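You operate a simulated robot arm through the tools that you are given. There is no shell and no other tool. Be economical: measure what you need, move in short steps, check, and stop when the job is done.

The job below is to be done with a simulated robot arm. You get a single attempt, and the scene is never put back.

Task
Try the white wire holder in all three gauge slots and rack it under its size.
Fine: its size is the narrowest slot it drops into; if none takes it, red tray.
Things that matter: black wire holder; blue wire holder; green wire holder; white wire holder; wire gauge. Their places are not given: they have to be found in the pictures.

It is judged by the outcome, as a careful person would: the job done as asked, and still so three seconds after it is handed in. It fails if anything else is knocked over, pushed out of place, dropped, spilled or broken.

Robot
A 5-joint arm with a two-finger parallel gripper, fixed in place. Base frame: the origin is at the foot of the arm, x ahead of it, y to its left, z up; the work surface is at about z = 0.006. Readings come in m, rad, newtons and seconds.
With the tool pointing down near the work surface it reaches from about 0.26 to 0.68 m from the base axis. Its first joint turns from -1.152 to 1.152 rad. The tool tilts only in the upright plane through the base axis and itself; it spins freely about its own axis. Payload 2.9 kg.
The TCP is the grasp point between the finger pads, 0.03 m short of the fingertips. In the tool frame z runs along the fingers and y along their closing line. Largest opening 0.11 m; finger width 0.02, thickness 0.01; the body of the gripper, 0.048 by 0.112 m, starts 0.055 m behind the TCP.
Orientation is told as [roll, pitch, yaw] about the base's x, y, z axes, in that order, counted from this pose: with the fingers straight down and closing along the base's y, the tool's x points along the base's -x, its y along +y and its z along -z.

Tools
- The arm moves only by the tool arm_command. Its arguments are lists of equal length, an entry for each row: "gripper": the gripper command, from -1 (fully open) to 1 (shut), values between in proportion; "xyz": the shift along the base's x, y, z in units of 40 mm (1.0 is 40 mm), a list of three; "angular": the turn, a rotation vector about the base's x, y, z in units of 8 degrees (1.0 is 8 degrees), a list of three. In form: {"gripper": [gripper, ...], "xyz": [[dx, dy, dz], ...], "angular": [[wx, wy, wz], ...]}. A call has 1 to 10 rows; each row shifts and turns the commanded pose from where the row before left it. A call with a number of a shift or a turn outside -1 to 1 is refused whole. Each row takes 0.2 s and may step no farther than 0.05 m and 0.15 rad from the row before; otherwise, or with a gripper value out of range, the whole call is refused. Where a pose cannot be reached the arm comes as near as it can. A force on the tool above 80 N (or 10 N above the force at the start of the call, whichever is more), or a blocked arm, ends the call early, and 0.2 s more pass. Each finger travels about 0.108 m/s and halts on what it meets, pressing with about 34 N; the grip force reading is that of the motor and also rises with nothing between the fingers. The clock runs only during rows and for 0.2 s after the last one: add rows that do not move to give the fingers time. It gives the time, the measured TCP pose, the force on the tool (base axes), the opening and the grip force at its end, in the units of the frame above (readings bear some noise), with the torque about the TCP (base axes, N m) and any sound that the robot's microphone picked up.
- Cameras (640 x 400 px; columns grow to the right, rows downward): "scene" is fixed at [0.036, -0.4504, 0.6129]; the picture's right is [0.78, -0.63, 0.00], its down [-0.32, -0.40, -0.86] and it looks along [0.54, 0.67, -0.51] (base axes); focal length 360 px, centre (320, 200). "wrist" rides on the gripper at [0.072, 0.017, -0.103] in the tool frame; the picture's right is [-0.23, 0.97, 0.00], its down [-0.76, -0.18, -0.62] and it looks along [-0.61, -0.14, 0.78] (tool axes); focal length 222 px, centre (320, 200).
- get_image(camera): a new picture of that camera. No time passes.
- pixel_to_xyz(camera, pixels): for up to 12 pixels [column, row] of the newest picture of that camera ("zoom" is the newest enlarged one), the place [x, y, z] in the base frame of the surface seen there, good to about 0.002 m. No time passes.
- enlarge(camera, box): a new picture of the part [left, top, right, bottom] of that camera's present view, enlarged. No time passes.
- finish_job(): hands the job in; it is judged then, once.

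Work in short steps. Measure before you move; look again where a grasp or a placing could have gone wrong, and mend it. You have 80 turns and 34 pictures in all, those below and enlarged ones among them. Open the gripper and draw the arm clear of the work before you hand the job in, unless the task says otherwise; then end with one line.

The tools are called after "Request:" as a command line: name --argument value ..., lists and objects as JSON in quotes. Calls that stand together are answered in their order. arm_command: Moves the arm, as the interface text tells. Its arguments: {"type":"object","properties":{"gripper":{"type":"array"},"xyz":{"type":"array"},"angular":{"type":"array"}},"required":["gripper","xyz","angular"]} The other tools are called the same way: get_image (camera) takes a picture; pixel_to_xyz (camera, pixels) gives the place of the surface under pixels of a picture; enlarge (camera, box) takes an enlarged picture of a part of a camera's view; finish_job () hands the job in.

At the start:

```text
t: 0.0
tool_pos: [0.398, 0.1409, 0.3091]
orientation: [-0.001, 0.0, -0.001]
wrist_force: [0.4, -0.3, 0.9]
wrist_torque: [0.01, 0.01, 0.01]
opening: 0.1099
finger_force: 0.0
```

scene: 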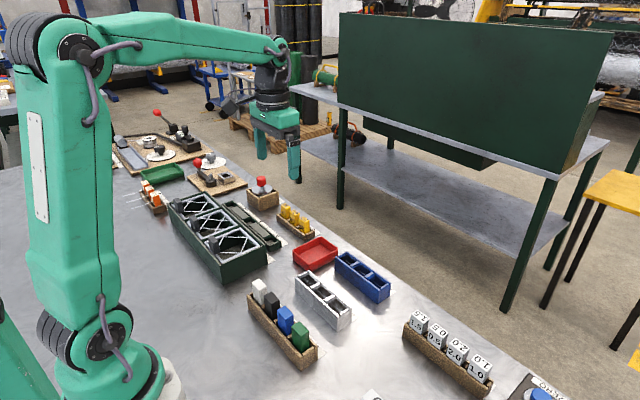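
wrist: 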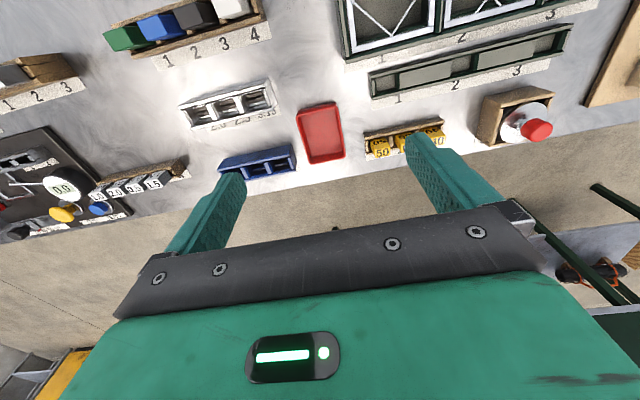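

The scene shows holders near (280,315), a silver gauge near (323,300), a blue rack near (362,277) and a red tray near (315,253). I enlarge that area to read details.

Request:
enlarge --camera "scene" --box '[230, 225, 410, 375]'

Request:
enlarge --camera "wrist" --box '[90, 0, 350, 200]'

```text
2.67 times, centred on (320, 300) of scene
```

zoom: 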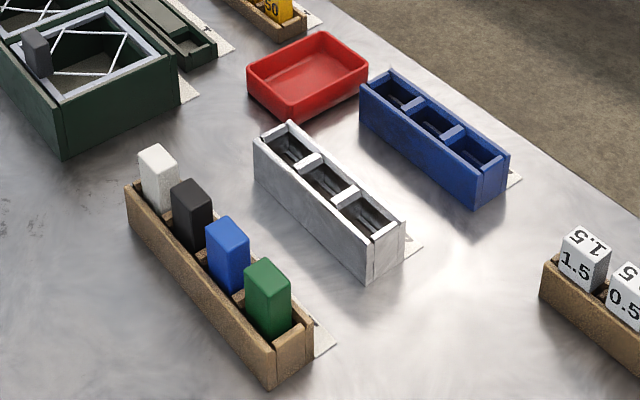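

```text
2.00 times, centred on (220, 100) of wrist
```

zoom: 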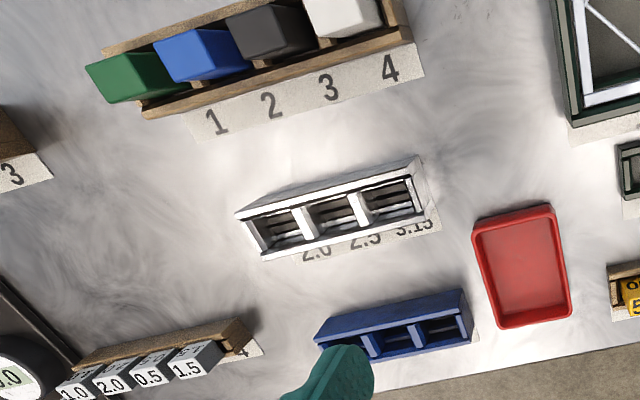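

I measure key points: holder tops, holder block, gauge corners, rack corners.

Request:
pixel_to_xyz --camera "zoom" --pixels '[[345, 18], [275, 35], [202, 58], [240, 213], [418, 158], [428, 210], [264, 258], [280, 225], [335, 212], [390, 198], [317, 340], [470, 335]]'

Request:
pixel_to_xyz --camera "scene" --pixels '[[259, 282], [254, 285], [265, 283], [257, 278], [264, 289], [308, 271], [345, 316], [347, 253], [384, 285], [391, 277], [335, 252], [262, 305]]'

```text
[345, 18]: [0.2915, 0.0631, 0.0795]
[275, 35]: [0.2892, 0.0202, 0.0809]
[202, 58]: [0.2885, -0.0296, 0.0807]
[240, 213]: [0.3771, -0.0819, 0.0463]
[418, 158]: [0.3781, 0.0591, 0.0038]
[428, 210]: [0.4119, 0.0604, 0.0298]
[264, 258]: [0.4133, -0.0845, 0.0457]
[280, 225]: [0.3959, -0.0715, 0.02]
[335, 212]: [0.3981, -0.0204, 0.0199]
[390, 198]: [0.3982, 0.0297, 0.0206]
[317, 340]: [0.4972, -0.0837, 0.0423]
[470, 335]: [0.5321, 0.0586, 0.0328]
```

```text
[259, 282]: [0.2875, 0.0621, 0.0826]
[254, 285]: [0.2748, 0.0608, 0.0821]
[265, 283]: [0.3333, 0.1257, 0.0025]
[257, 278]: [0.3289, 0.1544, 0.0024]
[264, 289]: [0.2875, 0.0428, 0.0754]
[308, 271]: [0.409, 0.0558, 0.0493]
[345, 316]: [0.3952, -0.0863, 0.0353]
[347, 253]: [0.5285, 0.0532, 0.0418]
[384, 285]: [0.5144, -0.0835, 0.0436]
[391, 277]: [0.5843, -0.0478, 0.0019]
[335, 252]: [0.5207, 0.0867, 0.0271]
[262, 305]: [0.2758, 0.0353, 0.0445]
```

White is at about (0.288, 0.063), top 0.082. The blue rack's label is hidden, so I move the arm forward at height to look down on it.

Request:
arm_command --gripper '[-1, -1, -1, -1, -1, -1]' --xyz '[[0.9, -0.7, 0], [0.9, -0.7, 0], [0.9, -0.7, 0], [0.9, -0.7, 0], [0.9, -0.7, 0], [0, 0, 0]]' --angular '[[0, 0, 0], [0, 0, 0], [0, 0, 0], [0, 0, 0], [0, 0, 0], [0, 0, 0]]'

Request:
get_image --camera "wrist"

```text
t: 1.4
tool_pos: [0.5763, -0.0011, 0.3064]
orientation: [0.0, 0.002, 0.0]
wrist_force: [0.6, 0.0, 0.1]
wrist_torque: [0.01, -0.03, -0.01]
opening: 0.1098
finger_force: 0.1
```

```text
29 pictures are left
```

wrist: 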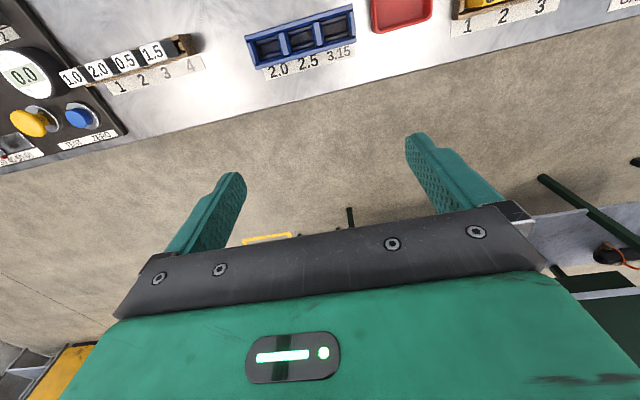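

The rack is labelled 2.0, 2.5, 3.15 from -y to +y, like the gauge. I enlarge it and measure the bays.

Request:
enlarge --camera "wrist" --box '[230, 0, 370, 88]'

```text
4.55 times, centred on (300, 44) of wrist
```

zoom: 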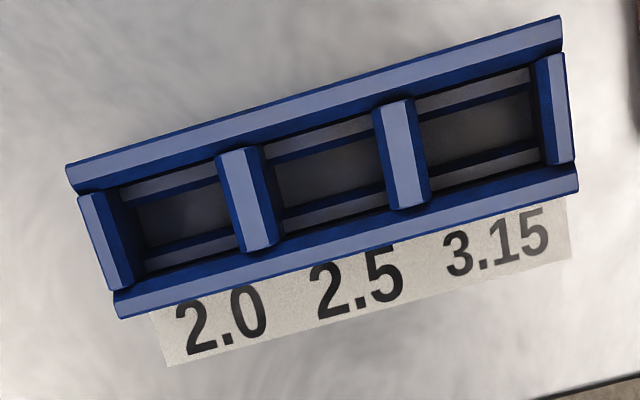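

I measure the rack's bay edges.

Request:
pixel_to_xyz --camera "zoom" --pixels '[[75, 178], [555, 35], [120, 300], [575, 180], [95, 215], [235, 165], [260, 225], [390, 120], [412, 185], [555, 85], [180, 215], [330, 170]]'

Request:
pixel_to_xyz --camera "zoom" --pixels '[[480, 125], [120, 240], [230, 205], [280, 185], [380, 155], [425, 140], [535, 110], [180, 180], [190, 250], [105, 255], [252, 195], [403, 150]]'

```text
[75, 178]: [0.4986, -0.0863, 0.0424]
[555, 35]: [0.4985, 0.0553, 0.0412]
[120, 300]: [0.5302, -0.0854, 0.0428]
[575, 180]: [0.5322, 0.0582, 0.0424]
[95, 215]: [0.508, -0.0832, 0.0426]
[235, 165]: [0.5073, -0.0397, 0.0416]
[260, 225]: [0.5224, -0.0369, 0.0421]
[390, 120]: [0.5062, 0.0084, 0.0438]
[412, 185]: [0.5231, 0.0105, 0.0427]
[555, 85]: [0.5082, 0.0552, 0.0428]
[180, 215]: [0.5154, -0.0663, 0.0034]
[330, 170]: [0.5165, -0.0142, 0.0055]
```

```text
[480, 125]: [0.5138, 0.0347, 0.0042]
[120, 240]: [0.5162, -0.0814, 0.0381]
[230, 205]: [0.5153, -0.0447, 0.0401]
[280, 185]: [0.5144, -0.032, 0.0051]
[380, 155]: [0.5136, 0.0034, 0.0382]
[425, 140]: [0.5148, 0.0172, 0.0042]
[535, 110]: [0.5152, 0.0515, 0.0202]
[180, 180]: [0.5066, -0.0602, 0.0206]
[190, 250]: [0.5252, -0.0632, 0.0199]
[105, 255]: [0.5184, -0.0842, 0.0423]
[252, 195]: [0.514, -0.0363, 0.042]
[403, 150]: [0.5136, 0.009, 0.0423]
```

Rack bays centre at y ≈ -0.061, -0.014, 0.033, x ≈ 0.515. Now I move back to see the gauge and the holders from above.

Request:
arm_command --gripper '[-1, -1, -1, -1, -1, -1, -1]' --xyz '[[-0.9, 0.1, -0.1], [-0.9, 0.1, -0.1], [-0.9, 0.1, -0.1], [-0.9, 0.1, -0.1], [-0.9, 0.1, -0.1], [-0.9, 0.1, -0.1], [0, 0, 0]]' --angular '[[0, 0, 0], [0, 0, 0], [0, 0, 0], [0, 0, 0], [0, 0, 0], [0, 0, 0], [0, 0, 0]]'

Request:
get_image --camera "wrist"

```text
t: 3.0
tool_pos: [0.3614, 0.0268, 0.2855]
orientation: [-0.001, 0.001, 0.001]
wrist_force: [-0.2, 0.0, 0.3]
wrist_torque: [-0.01, 0.04, -0.01]
opening: 0.1101
finger_force: 0.1
```

```text
27 pictures are left
```

wrist: 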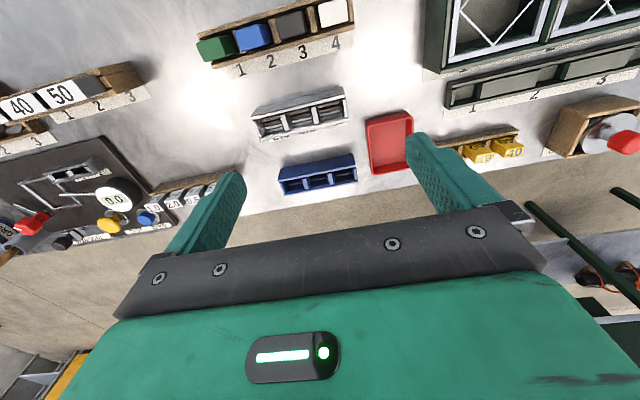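

The holders are at (195-355, 0-70) and the gauge is at (300,112). I enlarge the holders and measure them.

Request:
enlarge --camera "wrist" --box '[190, 0, 366, 110]'

```text
3.64 times, centred on (278, 55) of wrist
```

zoom: 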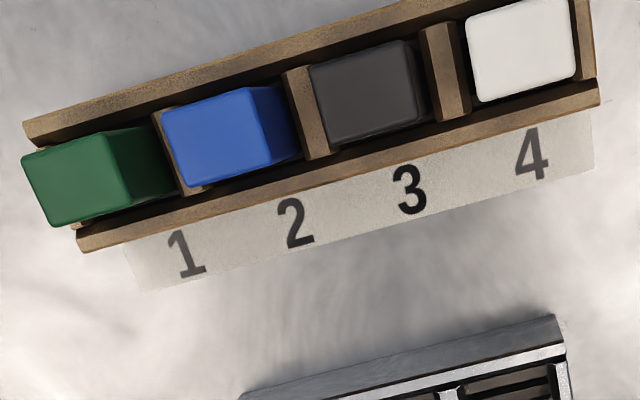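

I measure white's corners and its neighbours.

Request:
pixel_to_xyz --camera "zoom" --pixels '[[472, 30], [478, 96], [571, 72], [562, 8], [520, 50], [310, 75], [328, 138], [420, 115], [405, 50], [445, 70], [585, 45], [365, 95]]'

Request:
pixel_to_xyz --camera "zoom" --pixels '[[590, 95], [80, 240], [30, 125], [380, 25], [170, 130], [468, 50], [574, 40], [520, 95], [512, 108], [300, 110], [470, 20], [540, 85]]'

```text
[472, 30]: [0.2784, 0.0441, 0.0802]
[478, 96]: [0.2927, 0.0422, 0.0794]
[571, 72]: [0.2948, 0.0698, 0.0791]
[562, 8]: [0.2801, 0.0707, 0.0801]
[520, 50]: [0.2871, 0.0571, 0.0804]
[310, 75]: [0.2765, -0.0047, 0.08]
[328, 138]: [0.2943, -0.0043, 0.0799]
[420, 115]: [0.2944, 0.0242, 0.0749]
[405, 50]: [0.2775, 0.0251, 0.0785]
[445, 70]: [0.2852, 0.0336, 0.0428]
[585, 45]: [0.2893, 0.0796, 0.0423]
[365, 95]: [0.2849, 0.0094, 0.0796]
```

```text
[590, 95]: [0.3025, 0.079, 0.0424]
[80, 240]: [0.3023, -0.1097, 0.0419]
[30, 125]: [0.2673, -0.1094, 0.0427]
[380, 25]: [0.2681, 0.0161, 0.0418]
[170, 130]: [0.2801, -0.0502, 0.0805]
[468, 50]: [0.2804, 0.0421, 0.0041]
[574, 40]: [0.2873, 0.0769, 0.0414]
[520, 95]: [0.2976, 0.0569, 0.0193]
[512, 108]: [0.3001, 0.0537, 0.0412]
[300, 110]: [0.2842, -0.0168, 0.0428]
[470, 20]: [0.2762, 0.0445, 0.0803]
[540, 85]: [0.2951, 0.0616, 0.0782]
```

White spans about y 0.042–0.0715 and x 0.277–0.296. Now I look closely at the gauge slots.

Request:
enlarge --camera "wrist" --box '[240, 75, 360, 150]'

Request:
enlarge --camera "scene" --box '[240, 255, 360, 380]'

```text
5.33 times, centred on (300, 112) of wrist
```

zoom: 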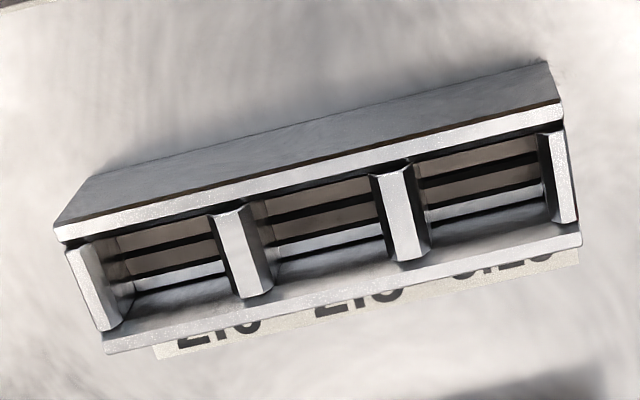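

```text
3.20 times, centred on (300, 318) of scene
```

zoom: 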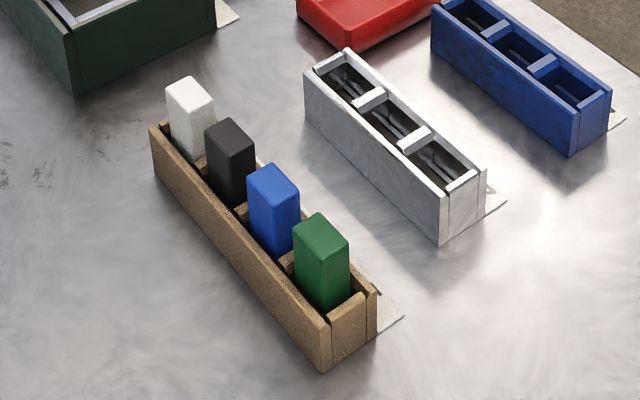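

The slots have inner rails; I look from straight above and nearer to tell them apart.

Request:
arm_command --gripper '[-1, -1, -1, -1]' --xyz '[[0.8, -0.2, -0.6], [0.8, -0.2, -0.6], [0.5, -0.2, -0.6], [0, 0, 0]]' --angular '[[0, 0, 0], [0, 0, 0], [0, 0, 0], [0, 0, 0]]'

Request:
enlarge --camera "wrist" --box '[200, 0, 400, 120]'

```text
t: 4.0
tool_pos: [0.4471, 0.0022, 0.2133]
orientation: [0.001, 0.0, 0.001]
wrist_force: [0.2, 0.5, -0.7]
wrist_torque: [-0.04, -0.02, -0.01]
opening: 0.1101
finger_force: 0.1
```

```text
3.20 times, centred on (300, 60) of wrist
```

zoom: 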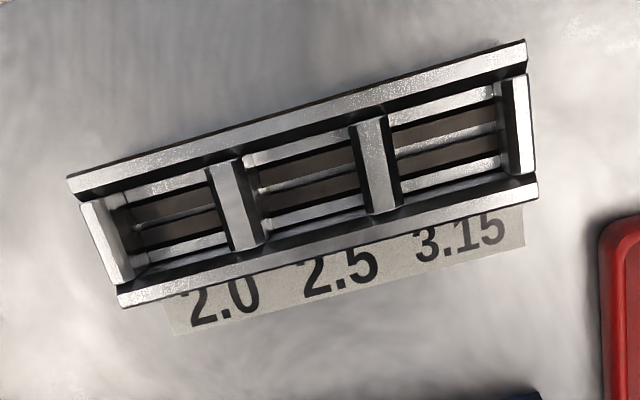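

Each slot has a centre bar and side rails at about z 0.02. I measure the slot geometry.

Request:
pixel_to_xyz --camera "zoom" --pixels '[[180, 222], [310, 185], [445, 145], [172, 190], [187, 248], [305, 155], [318, 218], [438, 108], [455, 175], [178, 207], [182, 238], [308, 170]]'

Request:
pixel_to_xyz --camera "zoom" --pixels '[[72, 180], [525, 50], [122, 295], [537, 185], [105, 235], [235, 200], [375, 160], [518, 125], [313, 200], [440, 125], [450, 160], [180, 215]]'

Request:
enlarge --camera "wrist" --box '[215, 10, 295, 100]'

Request:
enlarge --camera "wrist" --box '[275, 10, 365, 70]'

```text
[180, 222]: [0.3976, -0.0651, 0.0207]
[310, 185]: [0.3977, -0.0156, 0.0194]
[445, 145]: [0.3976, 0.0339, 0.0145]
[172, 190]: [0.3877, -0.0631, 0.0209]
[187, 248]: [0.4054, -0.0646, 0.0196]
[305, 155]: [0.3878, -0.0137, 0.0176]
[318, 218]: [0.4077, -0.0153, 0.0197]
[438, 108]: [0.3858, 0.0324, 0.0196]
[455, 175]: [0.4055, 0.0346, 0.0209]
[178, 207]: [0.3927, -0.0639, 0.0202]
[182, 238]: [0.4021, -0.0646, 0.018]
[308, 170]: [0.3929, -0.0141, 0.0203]
```

```text
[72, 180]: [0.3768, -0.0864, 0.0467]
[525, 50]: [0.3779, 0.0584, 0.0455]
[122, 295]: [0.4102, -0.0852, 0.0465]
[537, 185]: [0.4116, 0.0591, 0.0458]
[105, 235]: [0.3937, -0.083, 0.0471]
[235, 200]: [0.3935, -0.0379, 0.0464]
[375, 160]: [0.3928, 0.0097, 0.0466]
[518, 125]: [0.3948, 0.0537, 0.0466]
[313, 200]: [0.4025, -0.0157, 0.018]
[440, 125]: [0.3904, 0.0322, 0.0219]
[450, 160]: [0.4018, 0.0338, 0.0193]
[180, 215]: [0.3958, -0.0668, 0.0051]
```

```text
4.44 times, centred on (255, 55) of wrist
```

zoom: 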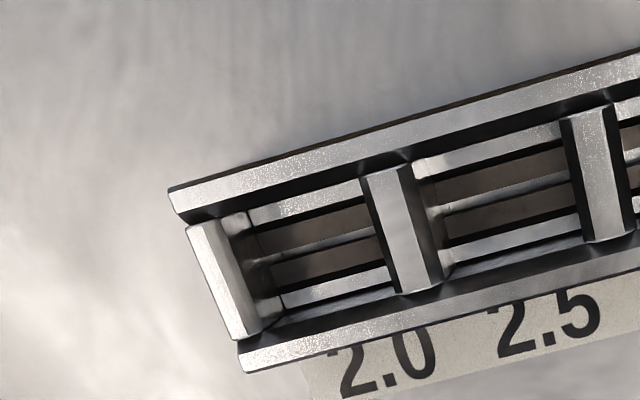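

```text
6.67 times, centred on (320, 40) of wrist
```

zoom: 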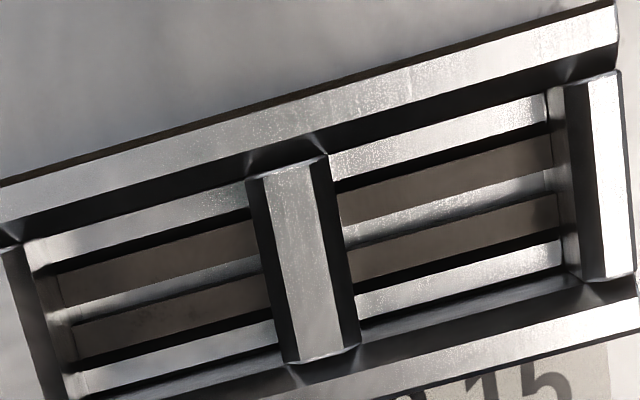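

The inner bars differ per slot; the fit has to be tried physically. I turn the gripper 90° (closing along x, clear of the black holder) while moving above white.

Request:
arm_command --gripper '[-1, -1, -1, -1, -1, -1, -1, -1, -1, -1]' --xyz '[[-0.4, 0.137, 0], [-0.4, 0.137, 0], [-0.4, 0.137, 0], [-0.4, 0.137, 0], [-0.4, 0.137, 0], [-0.4, 0.137, 0], [-0.4, 0.137, 0], [-0.4, 0.137, 0], [-0.4, 0.137, 0], [-0.4, 0.137, 0]]' --angular '[[0, 0, 1], [0, 0, 1], [0, 0, 1], [0, 0, 1], [0, 0, 1], [0, 0, 1], [0, 0, 1], [0, 0, 1], [0, 0, 1], [0, 0, 1]]'

Request:
arm_command --gripper '[-0.4, -0.4, -0.4]' --xyz '[[0, 0, 0], [0, 0, 0], [0, 0, 0]]' --angular '[[0, 0, 0.625], [0, 0, 0.625], [0, 0, 0]]'

Request:
get_image --camera "wrist"

```text
t: 6.2
tool_pos: [0.2859, 0.0553, 0.2138]
orientation: [-0.001, 0.0, 1.399]
wrist_force: [0.2, 0.0, -0.3]
wrist_torque: [-0.01, -0.02, 0.0]
opening: 0.1101
finger_force: 0.1
```

```text
t: 7.0
tool_pos: [0.2864, 0.0553, 0.2136]
orientation: [0.002, 0.001, 1.571]
wrist_force: [0.2, 0.3, 1.0]
wrist_torque: [-0.04, 0.0, -0.04]
opening: 0.0769
finger_force: 0.0
```

```text
20 pictures are left
```

wrist: 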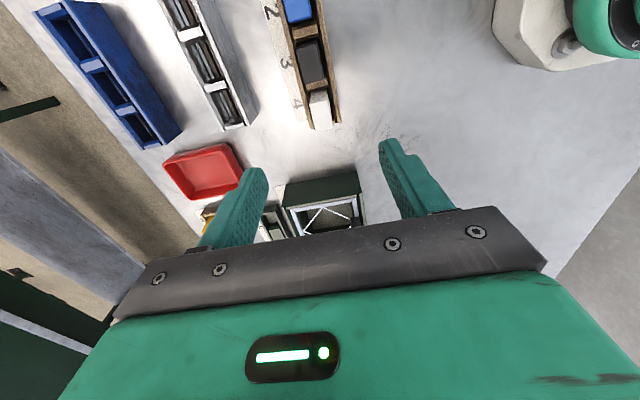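

White's top is visible near (318,103) in the wrist view. I measure it for a refined centre.

Request:
pixel_to_xyz --camera "wrist" --pixels '[[318, 92], [319, 100], [312, 92], [314, 92], [325, 92], [327, 92], [318, 88], [316, 104], [320, 112], [310, 92], [329, 92], [320, 125]]'

```text
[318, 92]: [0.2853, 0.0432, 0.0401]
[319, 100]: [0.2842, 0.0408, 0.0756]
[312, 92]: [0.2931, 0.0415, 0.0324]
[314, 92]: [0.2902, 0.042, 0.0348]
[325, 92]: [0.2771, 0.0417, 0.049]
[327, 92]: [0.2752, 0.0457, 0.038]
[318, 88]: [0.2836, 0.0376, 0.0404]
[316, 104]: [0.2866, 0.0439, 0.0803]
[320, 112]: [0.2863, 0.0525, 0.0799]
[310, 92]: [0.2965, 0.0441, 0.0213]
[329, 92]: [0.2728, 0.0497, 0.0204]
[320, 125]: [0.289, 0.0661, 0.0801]
```

Centre confirmed at (0.286, 0.057). I descend to TCP z ≈ 0.083, tips above the wooden walls.

Request:
arm_command --gripper '[-0.4, -0.4, -0.4, -0.4, -0.4, -0.4]' --xyz '[[0, 0.04, -0.8], [0, 0, -0.8], [0, 0, -0.7], [0, 0, -0.6], [0, 0, -0.365], [0, 0, 0]]' --angular '[[0, 0, 0], [0, 0, 0], [0, 0, 0], [0, 0, 0], [0, 0, 0], [0, 0, 0]]'

Request:
arm_command --gripper '[0.3, 1, 1, 1, 1]' --xyz '[[0, 0, 0], [0, 0, 0], [0, 0, 0], [0, 0, 0], [0, 0, 0]]' --angular '[[0, 0, 0], [0, 0, 0], [0, 0, 0], [0, 0, 0], [0, 0, 0]]'

```text
t: 8.4
tool_pos: [0.2846, 0.0572, 0.0822]
orientation: [0.0, -0.001, 1.572]
wrist_force: [-0.8, 0.0, 0.6]
wrist_torque: [-0.01, 0.03, 0.02]
opening: 0.0769
finger_force: 0.0
```

```text
t: 9.6
tool_pos: [0.2842, 0.058, 0.0834]
orientation: [-0.001, -0.001, 1.572]
wrist_force: [0.2, 0.4, -1.1]
wrist_torque: [0.01, 0.02, -0.02]
opening: 0.0195
finger_force: 34.5
```

The grip holds at opening 0.0195 (holder thickness). I lift straight up to about z 0.17 and look.

Request:
arm_command --gripper '[1, 1, 1, 1, 1]' --xyz '[[0, 0, 0.4], [0, 0, 0.5], [0, 0, 0.7], [0, 0, 0.8], [0, 0, 0]]' --angular '[[0, 0, 0], [0, 0, 0], [0, 0, 0], [0, 0, 0], [0, 0, 0]]'

Request:
enlarge --camera "scene" --box '[200, 190, 360, 330]'

```text
t: 10.8
tool_pos: [0.2838, 0.0566, 0.1789]
orientation: [0.001, 0.0, 1.572]
wrist_force: [0.0, -0.2, -0.9]
wrist_torque: [0.04, -0.02, 0.01]
opening: 0.0191
finger_force: 34.0
```

```text
2.86 times, centred on (280, 260) of scene
```

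zoom: 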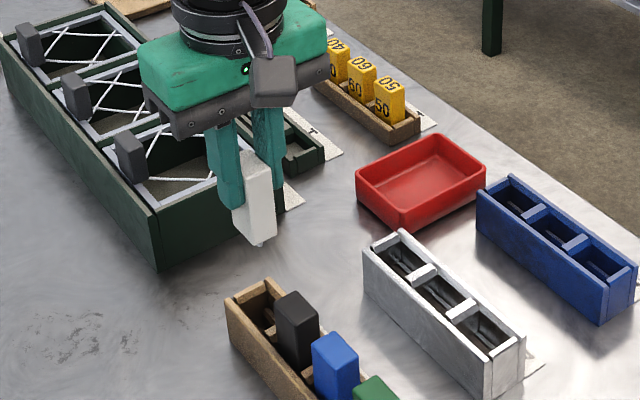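

White is held, and a small feature shows at its bottom near zoom (257,242). I enlarge it.

Request:
enlarge --camera "scene" --box '[244, 222, 292, 256]'

```text
11.76 times, centred on (268, 239) of scene
```

zoom: 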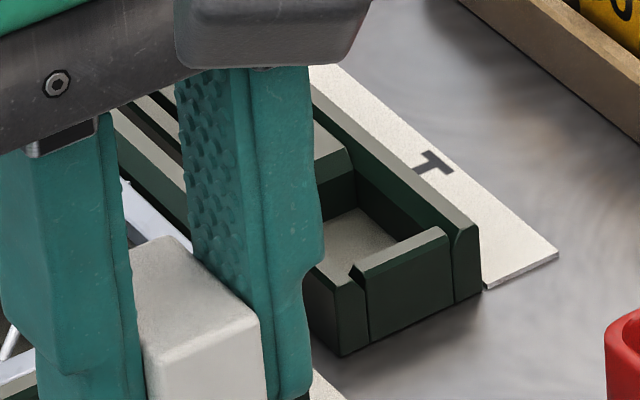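

That crop was too high; the holder bottom lies at scene (259,274).

Request:
enlarge --camera "scene" --box '[238, 250, 286, 280]'

```text
13.33 times, centred on (262, 265) of scene
```

zoom: 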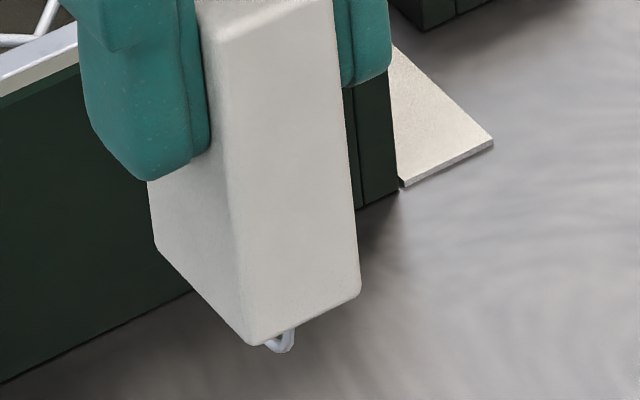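

A thin wire loop hangs beneath the body, so the gauge slots must be narrow. I carry white beside the gauge at height to see the slots from above.

Request:
arm_command --gripper '[1, 1, 1, 1, 1]' --xyz '[[0.8, 0, 0], [0.8, 0, 0], [0.8, 0, 0], [0.75, 0, 0], [0, 0, 0]]' --angular '[[0, 0, 0], [0, 0, 0], [0, 0, 0], [0, 0, 0], [0, 0, 0]]'

Request:
get_image --camera "wrist"

```text
t: 12.0
tool_pos: [0.4128, 0.0596, 0.1777]
orientation: [0.0, -0.001, 1.571]
wrist_force: [-0.7, 0.0, -0.8]
wrist_torque: [-0.02, -0.02, 0.0]
opening: 0.0193
finger_force: 33.9
```

```text
16 pictures are left
```

wrist: 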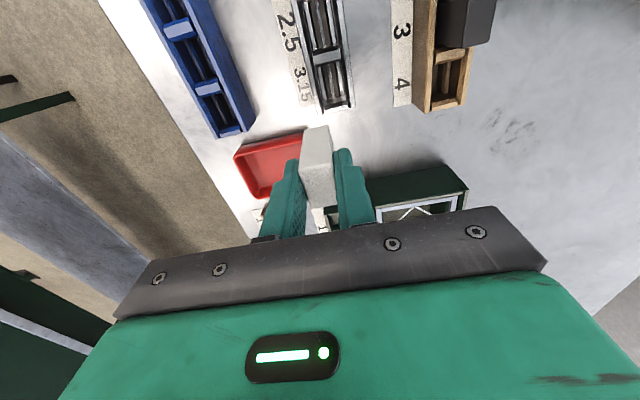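

The 3.15 and 2.5 slots show at (325,75) and (318,20). I enlarge them.

Request:
enlarge --camera "wrist" --box '[280, 40, 370, 112]'

```text
5.56 times, centred on (325, 76) of wrist
```

zoom: 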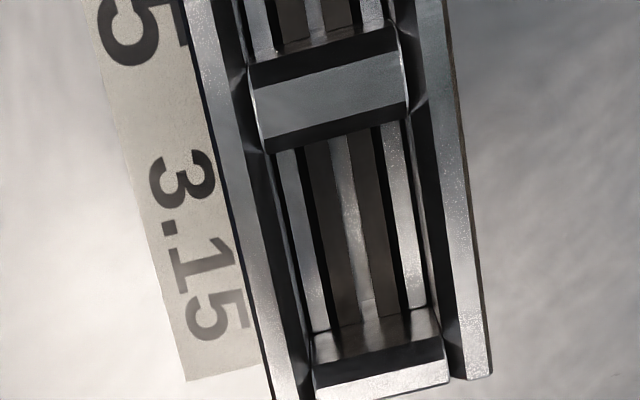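

I probe depths across the 3.15 slot and along its ends.

Request:
pixel_to_xyz --camera "zoom" --pixels '[[290, 220], [306, 220], [325, 220], [340, 220], [346, 220], [352, 220], [358, 220], [375, 220], [392, 220], [403, 220], [365, 290], [345, 180]]'

Request:
pixel_to_xyz --camera "zoom" --pixels '[[330, 100], [380, 385], [360, 320], [340, 160], [325, 330], [410, 330], [240, 200], [450, 200], [420, 220], [270, 220], [340, 280], [380, 250]]'

```text
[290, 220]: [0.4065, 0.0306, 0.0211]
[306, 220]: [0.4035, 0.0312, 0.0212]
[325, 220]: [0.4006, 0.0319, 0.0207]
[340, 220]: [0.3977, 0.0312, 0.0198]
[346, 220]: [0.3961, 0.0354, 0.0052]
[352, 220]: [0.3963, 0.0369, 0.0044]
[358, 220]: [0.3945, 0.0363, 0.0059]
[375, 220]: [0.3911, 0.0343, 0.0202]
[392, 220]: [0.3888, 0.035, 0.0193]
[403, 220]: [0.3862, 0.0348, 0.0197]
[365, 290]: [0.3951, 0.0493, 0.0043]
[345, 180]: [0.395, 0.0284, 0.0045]
```

```text
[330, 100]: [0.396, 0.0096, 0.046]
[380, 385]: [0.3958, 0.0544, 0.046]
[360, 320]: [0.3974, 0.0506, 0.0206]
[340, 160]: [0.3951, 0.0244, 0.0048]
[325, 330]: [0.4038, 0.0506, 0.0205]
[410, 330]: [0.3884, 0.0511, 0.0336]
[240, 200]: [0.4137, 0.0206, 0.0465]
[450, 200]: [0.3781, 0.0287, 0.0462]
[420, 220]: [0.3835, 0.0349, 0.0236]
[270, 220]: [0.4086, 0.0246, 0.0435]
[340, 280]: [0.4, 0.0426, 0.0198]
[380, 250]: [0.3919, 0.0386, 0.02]
```

The 3.15 slot is a through-gap at x ≈ 0.3957, about 3 mm wide, in plates at z 0.02; bay centre y ≈ 0.033. I move above it and lower partway.

Request:
arm_command --gripper '[1, 1, 1, 1, 1, 1, 1]' --xyz '[[-0.2, -0.3, 0], [-0.21, -0.31, 0], [0, 0, -0.5], [0, 0, -0.5], [0, 0, -0.5], [0, 0, 0], [0, 0, 0]]' --angular '[[0, 0, 0], [0, 0, 0], [0, 0, 0], [0, 0, 0], [0, 0, 0], [0, 0, 0], [0, 0, 0]]'

Request:
enlarge --camera "scene" --box '[285, 220, 365, 300]'

```text
t: 13.6
tool_pos: [0.3945, 0.0331, 0.119]
orientation: [-0.001, 0.001, 1.572]
wrist_force: [-0.5, 0.8, -0.4]
wrist_torque: [-0.01, 0.0, -0.02]
opening: 0.0193
finger_force: 34.3
```

```text
5.00 times, centred on (325, 260) of scene
```

zoom: 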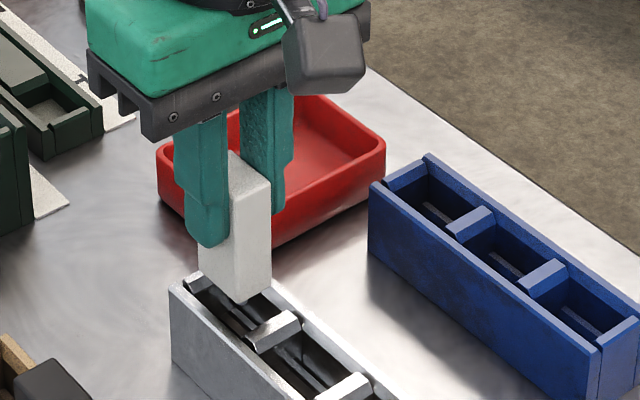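

Aligned over the 3.15 bay. I lower to about z 0.100, then watch the force.

Request:
arm_command --gripper '[1, 1, 1]' --xyz '[[0, 0, -0.2], [0, 0, -0.2], [0, 0, 0]]' --angular '[[0, 0, 0], [0, 0, 0], [0, 0, 0]]'

Request:
arm_command --gripper '[1, 1]' --xyz '[[0, 0, -0.08], [0, 0, 0]]' --angular '[[0, 0, 0], [0, 0, 0]]'

```text
t: 14.4
tool_pos: [0.3952, 0.0334, 0.1022]
orientation: [0.0, -0.001, 1.57]
wrist_force: [-0.7, -0.3, -0.9]
wrist_torque: [0.0, -0.03, 0.01]
opening: 0.0194
finger_force: 33.9
```

```text
t: 15.0
tool_pos: [0.3955, 0.0336, 0.0995]
orientation: [-0.001, 0.0, 1.571]
wrist_force: [0.1, -0.7, 0.2]
wrist_torque: [0.01, -0.02, -0.01]
opening: 0.0194
finger_force: 34.0
```

No contact yet at z 0.0995. I go on down by 2 mm at a time.

Request:
arm_command --gripper '[1, 1]' --xyz '[[0, 0, -0.05], [0, 0, 0]]' --angular '[[0, 0, 0], [0, 0, 0]]'

Request:
arm_command --gripper '[1, 1]' --xyz '[[0, 0, -0.05], [0, 0, 0]]' --angular '[[0, 0, 0], [0, 0, 0]]'

```text
t: 15.6
tool_pos: [0.395, 0.0333, 0.0974]
orientation: [-0.001, -0.001, 1.572]
wrist_force: [0.3, 0.2, -0.8]
wrist_torque: [0.04, -0.01, 0.02]
opening: 0.019
finger_force: 33.7
```

```text
t: 16.2
tool_pos: [0.396, 0.0332, 0.0949]
orientation: [0.001, 0.001, 1.572]
wrist_force: [0.3, 0.4, -0.5]
wrist_torque: [0.01, -0.03, -0.03]
opening: 0.0192
finger_force: 34.1
```

Still free at 0.095. I continue in 1.5–2 mm steps.

Request:
arm_command --gripper '[1, 1]' --xyz '[[0, 0, -0.04], [0, 0, 0]]' --angular '[[0, 0, 0], [0, 0, 0]]'

Request:
arm_command --gripper '[1, 1]' --xyz '[[0, 0, -0.04], [0, 0, 0]]' --angular '[[0, 0, 0], [0, 0, 0]]'

```text
t: 16.8
tool_pos: [0.396, 0.0344, 0.094]
orientation: [0.0, 0.0, 1.569]
wrist_force: [0.1, -0.1, 0.0]
wrist_torque: [0.0, -0.01, -0.02]
opening: 0.0192
finger_force: 34.1
```

```text
t: 17.4
tool_pos: [0.3956, 0.0326, 0.0932]
orientation: [0.0, 0.0, 1.571]
wrist_force: [0.3, 0.1, -0.8]
wrist_torque: [0.0, 0.04, 0.01]
opening: 0.0192
finger_force: 34.1
```

Free at ~0.092. I continue down.

Request:
arm_command --gripper '[1, 1]' --xyz '[[0, 0, -0.05], [0, 0, 0]]' --angular '[[0, 0, 0], [0, 0, 0]]'

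Request:
arm_command --gripper '[1, 1]' --xyz '[[0, 0, -0.05], [0, 0, 0]]' --angular '[[0, 0, 0], [0, 0, 0]]'

Request:
arm_command --gripper '[1, 1]' --xyz '[[0, 0, -0.05], [0, 0, 0]]' --angular '[[0, 0, 0], [0, 0, 0]]'

```text
t: 18.0
tool_pos: [0.3963, 0.0323, 0.0898]
orientation: [0.001, 0.0, 1.57]
wrist_force: [0.2, -0.1, -0.4]
wrist_torque: [-0.01, -0.05, -0.02]
opening: 0.0194
finger_force: 34.0
```

```text
t: 18.6
tool_pos: [0.3956, 0.0326, 0.0877]
orientation: [0.001, 0.001, 1.569]
wrist_force: [0.0, -1.1, 0.0]
wrist_torque: [-0.04, 0.01, 0.0]
opening: 0.0192
finger_force: 34.4
```

```text
t: 19.2
tool_pos: [0.3951, 0.0331, 0.0873]
orientation: [0.0, 0.0, 1.571]
wrist_force: [-0.5, -0.1, 0.2]
wrist_torque: [-0.01, 0.0, 0.02]
opening: 0.0191
finger_force: 34.3
```

Still free at 0.086, so the loop seems to be in the slot. I continue until the body seats (expected ~0.083).

Request:
arm_command --gripper '[1, 1]' --xyz '[[0, 0, -0.04], [0, 0, 0]]' --angular '[[0, 0, 0], [0, 0, 0]]'

Request:
arm_command --gripper '[1, 1]' --xyz '[[0, 0, -0.03], [0, 0, 0]]' --angular '[[0, 0, 0], [0, 0, 0]]'

```text
t: 19.8
tool_pos: [0.3952, 0.0326, 0.0846]
orientation: [0.002, -0.001, 1.571]
wrist_force: [0.6, 0.4, 0.0]
wrist_torque: [0.0, 0.0, 0.01]
opening: 0.0193
finger_force: 34.5
```

```text
t: 20.4
tool_pos: [0.3946, 0.0321, 0.0833]
orientation: [0.0, 0.001, 1.57]
wrist_force: [-0.3, 0.7, -1.6]
wrist_torque: [0.03, 0.01, -0.01]
opening: 0.0193
finger_force: 33.7
```

At 0.083 with hardly any force. I step once or twice more to feel the seat.

Request:
arm_command --gripper '[1, 1]' --xyz '[[0, 0, -0.025], [0, 0, 0]]' --angular '[[0, 0, 0], [0, 0, 0]]'

Request:
enlarge --camera "scene" --box '[285, 230, 365, 310]'

```text
t: 21.0
tool_pos: [0.395, 0.0316, 0.0841]
orientation: [0.0, -0.001, 1.571]
wrist_force: [0.0, -0.9, -0.1]
wrist_torque: [0.03, -0.03, 0.01]
opening: 0.0196
finger_force: 34.5
```

```text
5.00 times, centred on (325, 270) of scene
```

zoom: 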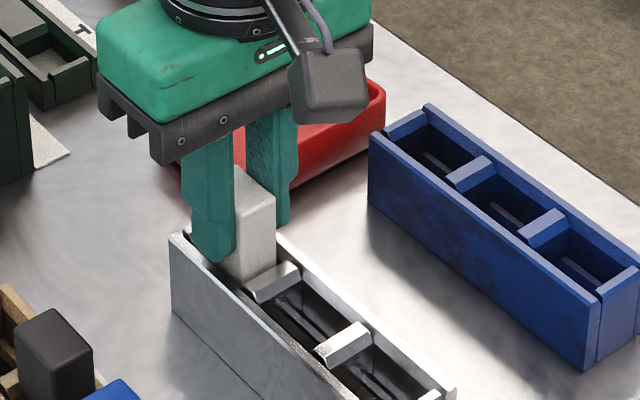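

It's deep in the bay but no seat force yet. I step further, 1 mm at a time; tips still clear the wall top (0.0465).

Request:
arm_command --gripper '[1, 1]' --xyz '[[0, 0, -0.025], [0, 0, 0]]' --angular '[[0, 0, 0], [0, 0, 0]]'

Request:
arm_command --gripper '[1, 1]' --xyz '[[0, 0, -0.02], [0, 0, 0]]' --angular '[[0, 0, 0], [0, 0, 0]]'

```text
t: 21.6
tool_pos: [0.3963, 0.0337, 0.0827]
orientation: [-0.001, 0.0, 1.57]
wrist_force: [-4.3, -4.4, 16.1]
wrist_torque: [-0.21, 0.24, 0.01]
opening: 0.0192
finger_force: 34.1
```

```text
t: 22.2
tool_pos: [0.3964, 0.0336, 0.0824]
orientation: [-0.003, 0.001, 1.57]
wrist_force: [-6.9, -6.0, 31.7]
wrist_torque: [-0.22, 0.37, 0.02]
opening: 0.0191
finger_force: 34.6
```

Contact came at TCP ≈ 0.082, the same height as its seat in the wooden block: white drops fully into 3.15. I lift out and move over the 2.5 slot (y ≈ -0.014).

Request:
arm_command --gripper '[1, 1, 1, 1, 1, 1, 1]' --xyz '[[0, 0, 0.2], [0, 0, 0.4], [0, 0, 0.4], [0, -0.59, 0], [0, -0.588, 0], [0, 0, -0.4], [0, 0, 0]]' --angular '[[0, 0, 0], [0, 0, 0], [0, 0, 0], [0, 0, 0], [0, 0, 0], [0, 0, 0], [0, 0, 0]]'

Request:
arm_command --gripper '[1, 1]' --xyz '[[0, 0, -0.1], [0, 0, 0]]' --angular '[[0, 0, 0], [0, 0, 0]]'

Request:
arm_command --gripper '[1, 1]' --xyz '[[0, 0, -0.05], [0, 0, 0]]' --angular '[[0, 0, 0], [0, 0, 0]]'

```text
t: 23.8
tool_pos: [0.3955, -0.0134, 0.1036]
orientation: [0.0, 0.001, 1.57]
wrist_force: [-0.2, 0.0, -0.7]
wrist_torque: [0.01, -0.01, -0.01]
opening: 0.0194
finger_force: 34.3
```

```text
t: 24.4
tool_pos: [0.3956, -0.0137, 0.1003]
orientation: [0.0, 0.0, 1.571]
wrist_force: [1.3, -3.5, -0.9]
wrist_torque: [-0.22, -0.06, 0.0]
opening: 0.0193
finger_force: 34.3
```

```text
t: 25.0
tool_pos: [0.395, -0.0144, 0.098]
orientation: [0.0, 0.0, 1.571]
wrist_force: [-0.5, -5.5, 1.4]
wrist_torque: [-0.28, -0.02, 0.0]
opening: 0.0192
finger_force: 34.0
```

A -y force (-5.5 N, acting ~0.05 m below the TCP) shows the body is rubbing the +y divider. I rise and shift 2 mm to -y, then retry.

Request:
arm_command --gripper '[1, 1, 1, 1]' --xyz '[[0, 0, 0.2], [0, -0.05, 0], [0, 0, -0.15], [0, 0, 0]]' --angular '[[0, 0, 0], [0, 0, 0], [0, 0, 0], [0, 0, 0]]'

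Request:
enlarge --camera "scene" --box '[300, 240, 370, 310]'

```text
t: 26.0
tool_pos: [0.394, -0.0155, 0.1004]
orientation: [0.0, 0.0, 1.571]
wrist_force: [0.0, 0.6, -0.8]
wrist_torque: [0.03, -0.03, -0.03]
opening: 0.0192
finger_force: 33.6
```

```text
5.71 times, centred on (335, 275) of scene
```

zoom: 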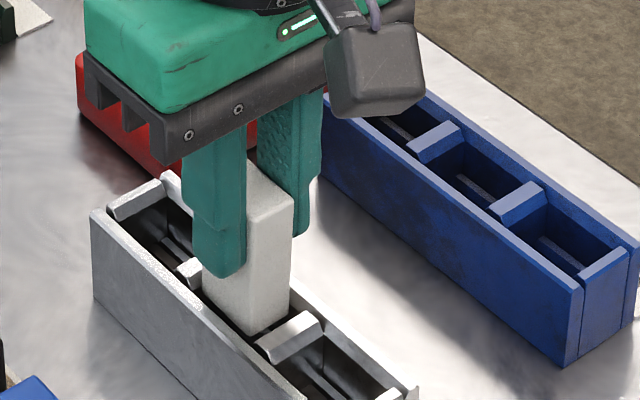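

The force is gone and it is inside the 2.5 bay. I lower step by step, watching for the stop.

Request:
arm_command --gripper '[1, 1]' --xyz '[[0, 0, -0.06], [0, 0, 0]]' --angular '[[0, 0, 0], [0, 0, 0]]'

Request:
arm_command --gripper '[1, 1]' --xyz '[[0, 0, -0.05], [0, 0, 0]]' --angular '[[0, 0, 0], [0, 0, 0]]'

Request:
arm_command --gripper '[1, 1]' --xyz '[[0, 0, -0.04], [0, 0, 0]]' --angular '[[0, 0, 0], [0, 0, 0]]'

Request:
arm_command --gripper '[1, 1]' --xyz '[[0, 0, -0.04], [0, 0, 0]]' --angular '[[0, 0, 0], [0, 0, 0]]'

```text
t: 26.6
tool_pos: [0.3941, -0.0159, 0.099]
orientation: [-0.001, -0.001, 1.57]
wrist_force: [-0.9, 0.0, -0.4]
wrist_torque: [0.0, 0.02, 0.02]
opening: 0.0193
finger_force: 34.2
```

```text
t: 27.2
tool_pos: [0.3957, -0.0154, 0.0961]
orientation: [0.0, 0.0, 1.571]
wrist_force: [-0.1, 0.1, -0.9]
wrist_torque: [0.01, 0.03, -0.01]
opening: 0.0191
finger_force: 34.4
```

```text
t: 27.8
tool_pos: [0.3961, -0.0154, 0.0947]
orientation: [0.001, -0.001, 1.572]
wrist_force: [-0.6, 0.0, -1.0]
wrist_torque: [-0.03, -0.01, 0.0]
opening: 0.0196
finger_force: 33.6
```

```text
t: 28.4
tool_pos: [0.3963, -0.0152, 0.0926]
orientation: [-0.001, 0.0, 1.572]
wrist_force: [0.0, -0.7, -1.3]
wrist_torque: [-0.02, 0.0, -0.01]
opening: 0.0195
finger_force: 34.2
```

Commanded ~0.093, still free. I continue in 1 mm–1.6 mm steps.

Request:
arm_command --gripper '[1, 1]' --xyz '[[0, 0, -0.04], [0, 0, 0]]' --angular '[[0, 0, 0], [0, 0, 0]]'

Request:
arm_command --gripper '[1, 1]' --xyz '[[0, 0, -0.03], [0, 0, 0]]' --angular '[[0, 0, 0], [0, 0, 0]]'

Request:
arm_command --gripper '[1, 1]' --xyz '[[0, 0, -0.03], [0, 0, 0]]' --angular '[[0, 0, 0], [0, 0, 0]]'

Request:
arm_command --gripper '[1, 1]' --xyz '[[0, 0, -0.03], [0, 0, 0]]' --angular '[[0, 0, 0], [0, 0, 0]]'

```text
t: 29.0
tool_pos: [0.3949, -0.0162, 0.0913]
orientation: [-0.001, 0.0, 1.571]
wrist_force: [-0.7, -0.2, -0.4]
wrist_torque: [-0.02, -0.02, -0.03]
opening: 0.0194
finger_force: 34.4
```

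```text
t: 29.6
tool_pos: [0.3952, -0.0153, 0.0897]
orientation: [0.001, -0.001, 1.571]
wrist_force: [0.4, -0.2, 0.0]
wrist_torque: [0.0, 0.0, -0.02]
opening: 0.0194
finger_force: 33.9
```

```text
t: 30.2
tool_pos: [0.3956, -0.0157, 0.0891]
orientation: [-0.001, -0.001, 1.571]
wrist_force: [0.1, -0.1, -0.8]
wrist_torque: [-0.01, 0.0, -0.01]
opening: 0.0195
finger_force: 33.7
```

```text
t: 30.8
tool_pos: [0.3959, -0.0155, 0.0887]
orientation: [0.001, 0.0, 1.571]
wrist_force: [0.7, 0.1, -0.3]
wrist_torque: [0.03, 0.0, 0.04]
opening: 0.0192
finger_force: 33.6
```

Commanded ~0.088 and free. I continue.

Request:
arm_command --gripper '[1, 1]' --xyz '[[0, 0, -0.03], [0, 0, 0]]' --angular '[[0, 0, 0], [0, 0, 0]]'

Request:
arm_command --gripper '[1, 1]' --xyz '[[0, 0, -0.03], [0, 0, 0]]' --angular '[[0, 0, 0], [0, 0, 0]]'

Request:
arm_command --gripper '[1, 1]' --xyz '[[0, 0, -0.03], [0, 0, 0]]' --angular '[[0, 0, 0], [0, 0, 0]]'

Request:
arm_command --gripper '[1, 1]' --xyz '[[0, 0, -0.03], [0, 0, 0]]' --angular '[[0, 0, 0], [0, 0, 0]]'

```text
t: 31.4
tool_pos: [0.3958, -0.0147, 0.0863]
orientation: [0.0, 0.001, 1.57]
wrist_force: [-0.3, 0.7, -0.3]
wrist_torque: [-0.02, 0.0, -0.04]
opening: 0.0191
finger_force: 34.3
```

```text
t: 32.0
tool_pos: [0.3968, -0.0158, 0.0857]
orientation: [0.001, 0.0, 1.572]
wrist_force: [-0.1, -0.1, -0.6]
wrist_torque: [-0.02, 0.06, -0.02]
opening: 0.0193
finger_force: 33.7
```

```text
t: 32.6
tool_pos: [0.3959, -0.0153, 0.0834]
orientation: [-0.001, 0.001, 1.569]
wrist_force: [-0.1, -0.1, -0.6]
wrist_torque: [0.02, 0.02, 0.0]
opening: 0.0193
finger_force: 34.0
```

```text
t: 33.2
tool_pos: [0.3955, -0.0161, 0.0838]
orientation: [0.001, 0.0, 1.572]
wrist_force: [-0.5, 0.4, -1.1]
wrist_torque: [0.0, -0.01, -0.01]
opening: 0.0193
finger_force: 34.3
```

Commanded 0.083 and still free; I confirm the seat.

Request:
arm_command --gripper '[1, 1]' --xyz '[[0, 0, -0.03], [0, 0, 0]]' --angular '[[0, 0, 0], [0, 0, 0]]'

Request:
arm_command --gripper '[1, 1]' --xyz '[[0, 0, -0.015], [0, 0, 0]]' --angular '[[0, 0, 0], [0, 0, 0]]'

```text
t: 33.8
tool_pos: [0.3961, -0.0158, 0.0831]
orientation: [0.0, -0.001, 1.57]
wrist_force: [-0.4, 0.3, 0.5]
wrist_torque: [0.0, 0.02, -0.01]
opening: 0.0195
finger_force: 34.0
```

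```text
t: 34.4
tool_pos: [0.3959, -0.016, 0.0824]
orientation: [0.001, 0.003, 1.57]
wrist_force: [-6.5, 0.9, 19.4]
wrist_torque: [-0.16, 0.38, -0.07]
opening: 0.0194
finger_force: 33.7
```

Seat at the same height: white drops into 2.5. Now I lift out and try 2.0 (y ≈ -0.063).

Request:
arm_command --gripper '[1, 1, 1, 1, 1, 1, 1]' --xyz '[[0, 0, 0.2], [0, 0, 0.4], [0, 0, 0.4], [0, -0.59, 0], [0, -0.585, 0], [0, 0, -0.4], [0, 0, 0]]' --angular '[[0, 0, 0], [0, 0, 0], [0, 0, 0], [0, 0, 0], [0, 0, 0], [0, 0, 0], [0, 0, 0]]'

Request:
arm_command --gripper '[1, 1]' --xyz '[[0, 0, -0.1], [0, 0, 0]]' --angular '[[0, 0, 0], [0, 0, 0]]'

Request:
arm_command --gripper '[1, 1]' --xyz '[[0, 0, -0.06], [0, 0, 0]]' --angular '[[0, 0, 0], [0, 0, 0]]'

Request:
arm_command --gripper '[1, 1]' --xyz '[[0, 0, -0.05], [0, 0, 0]]' --angular '[[0, 0, 0], [0, 0, 0]]'

```text
t: 36.0
tool_pos: [0.3966, -0.063, 0.1052]
orientation: [-0.009, 0.002, 1.569]
wrist_force: [2.9, -13.9, 29.5]
wrist_torque: [-0.09, -0.09, -0.05]
opening: 0.0195
finger_force: 34.0
```

```text
t: 36.6
tool_pos: [0.3975, -0.0626, 0.1015]
orientation: [-0.003, 0.0, 1.571]
wrist_force: [0.4, -7.4, 30.5]
wrist_torque: [0.26, 0.05, -0.03]
opening: 0.0193
finger_force: 33.9
```

```text
t: 37.2
tool_pos: [0.3973, -0.0628, 0.0994]
orientation: [-0.003, 0.001, 1.572]
wrist_force: [0.0, -6.7, 30.5]
wrist_torque: [0.31, 0.03, 0.0]
opening: 0.0193
finger_force: 34.5
```

```text
t: 37.8
tool_pos: [0.3968, -0.0632, 0.0988]
orientation: [-0.006, 0.0, 1.571]
wrist_force: [-2.0, -10.7, 38.9]
wrist_torque: [0.37, 0.31, 0.05]
opening: 0.0193
finger_force: 34.1
```

Contact came early (30 N at z 0.105, body on a divider top) and white may have slipped in the grip. I lift at once and look.

Request:
arm_command --gripper '[1, 1, 1]' --xyz '[[0, 0, 0.4], [0, 0, 0.4], [0, 0, 0]]' --angular '[[0, 0, 0], [0, 0, 0], [0, 0, 0]]'

Request:
enlarge --camera "scene" --box '[310, 230, 380, 320]'

Request:
get_image --camera "wrist"

```text
t: 38.6
tool_pos: [0.3949, -0.064, 0.1292]
orientation: [0.0, 0.0, 1.572]
wrist_force: [-0.5, -0.6, -0.8]
wrist_torque: [0.0, -0.03, 0.03]
opening: 0.0193
finger_force: 33.7
```

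```text
4.44 times, centred on (345, 275) of scene
```

zoom: 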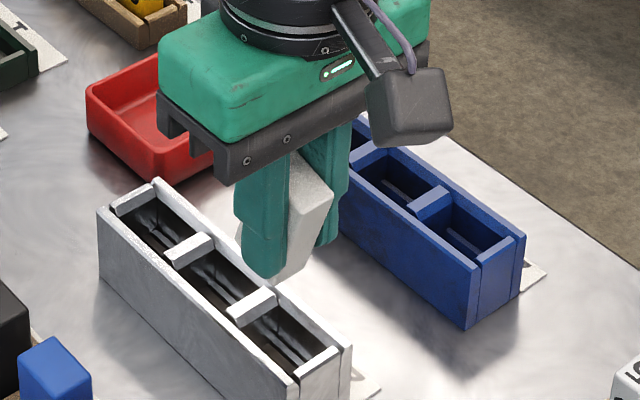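

```text
10 pictures are left
```

wrist: 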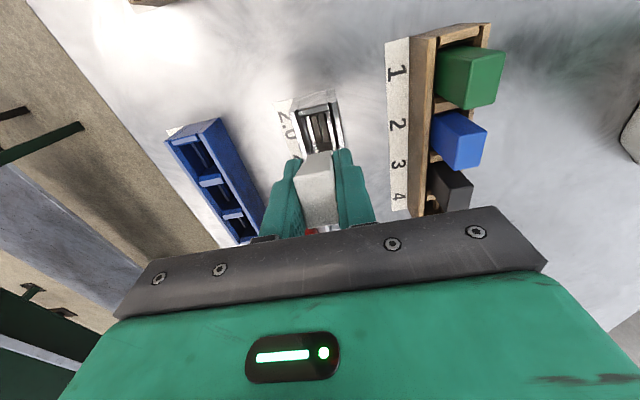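

White has tilted in the grip: its loop caught the divider during the sideways move because I hadn't lifted enough. I measure the tilt.

Request:
pixel_to_xyz --camera "zoom" --pixels '[[297, 158], [325, 195], [293, 185], [290, 240], [308, 200], [300, 240], [293, 268], [283, 275], [303, 255], [320, 210], [288, 262], [312, 178]]'

Request:
enlarge --camera "scene" --box '[358, 258, 398, 298]'

```text
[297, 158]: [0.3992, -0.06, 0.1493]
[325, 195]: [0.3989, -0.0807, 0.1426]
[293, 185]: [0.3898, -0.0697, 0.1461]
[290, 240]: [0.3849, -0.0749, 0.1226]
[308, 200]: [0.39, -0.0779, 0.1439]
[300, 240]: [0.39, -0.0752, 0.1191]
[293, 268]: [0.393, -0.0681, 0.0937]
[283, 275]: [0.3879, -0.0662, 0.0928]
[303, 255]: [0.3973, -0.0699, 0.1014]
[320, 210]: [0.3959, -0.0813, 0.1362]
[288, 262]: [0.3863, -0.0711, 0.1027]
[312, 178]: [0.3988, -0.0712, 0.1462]
```

```text
10.00 times, centred on (378, 278) of scene
```

zoom: 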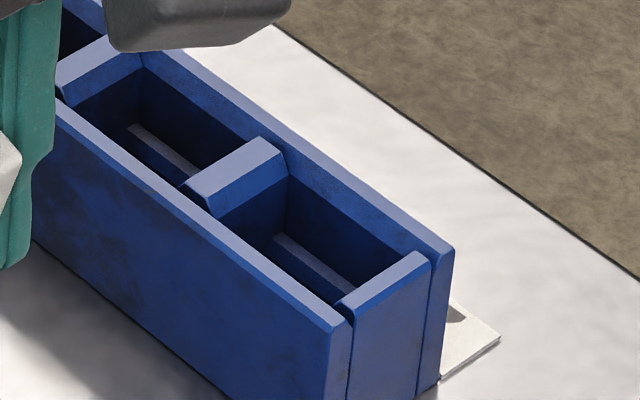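

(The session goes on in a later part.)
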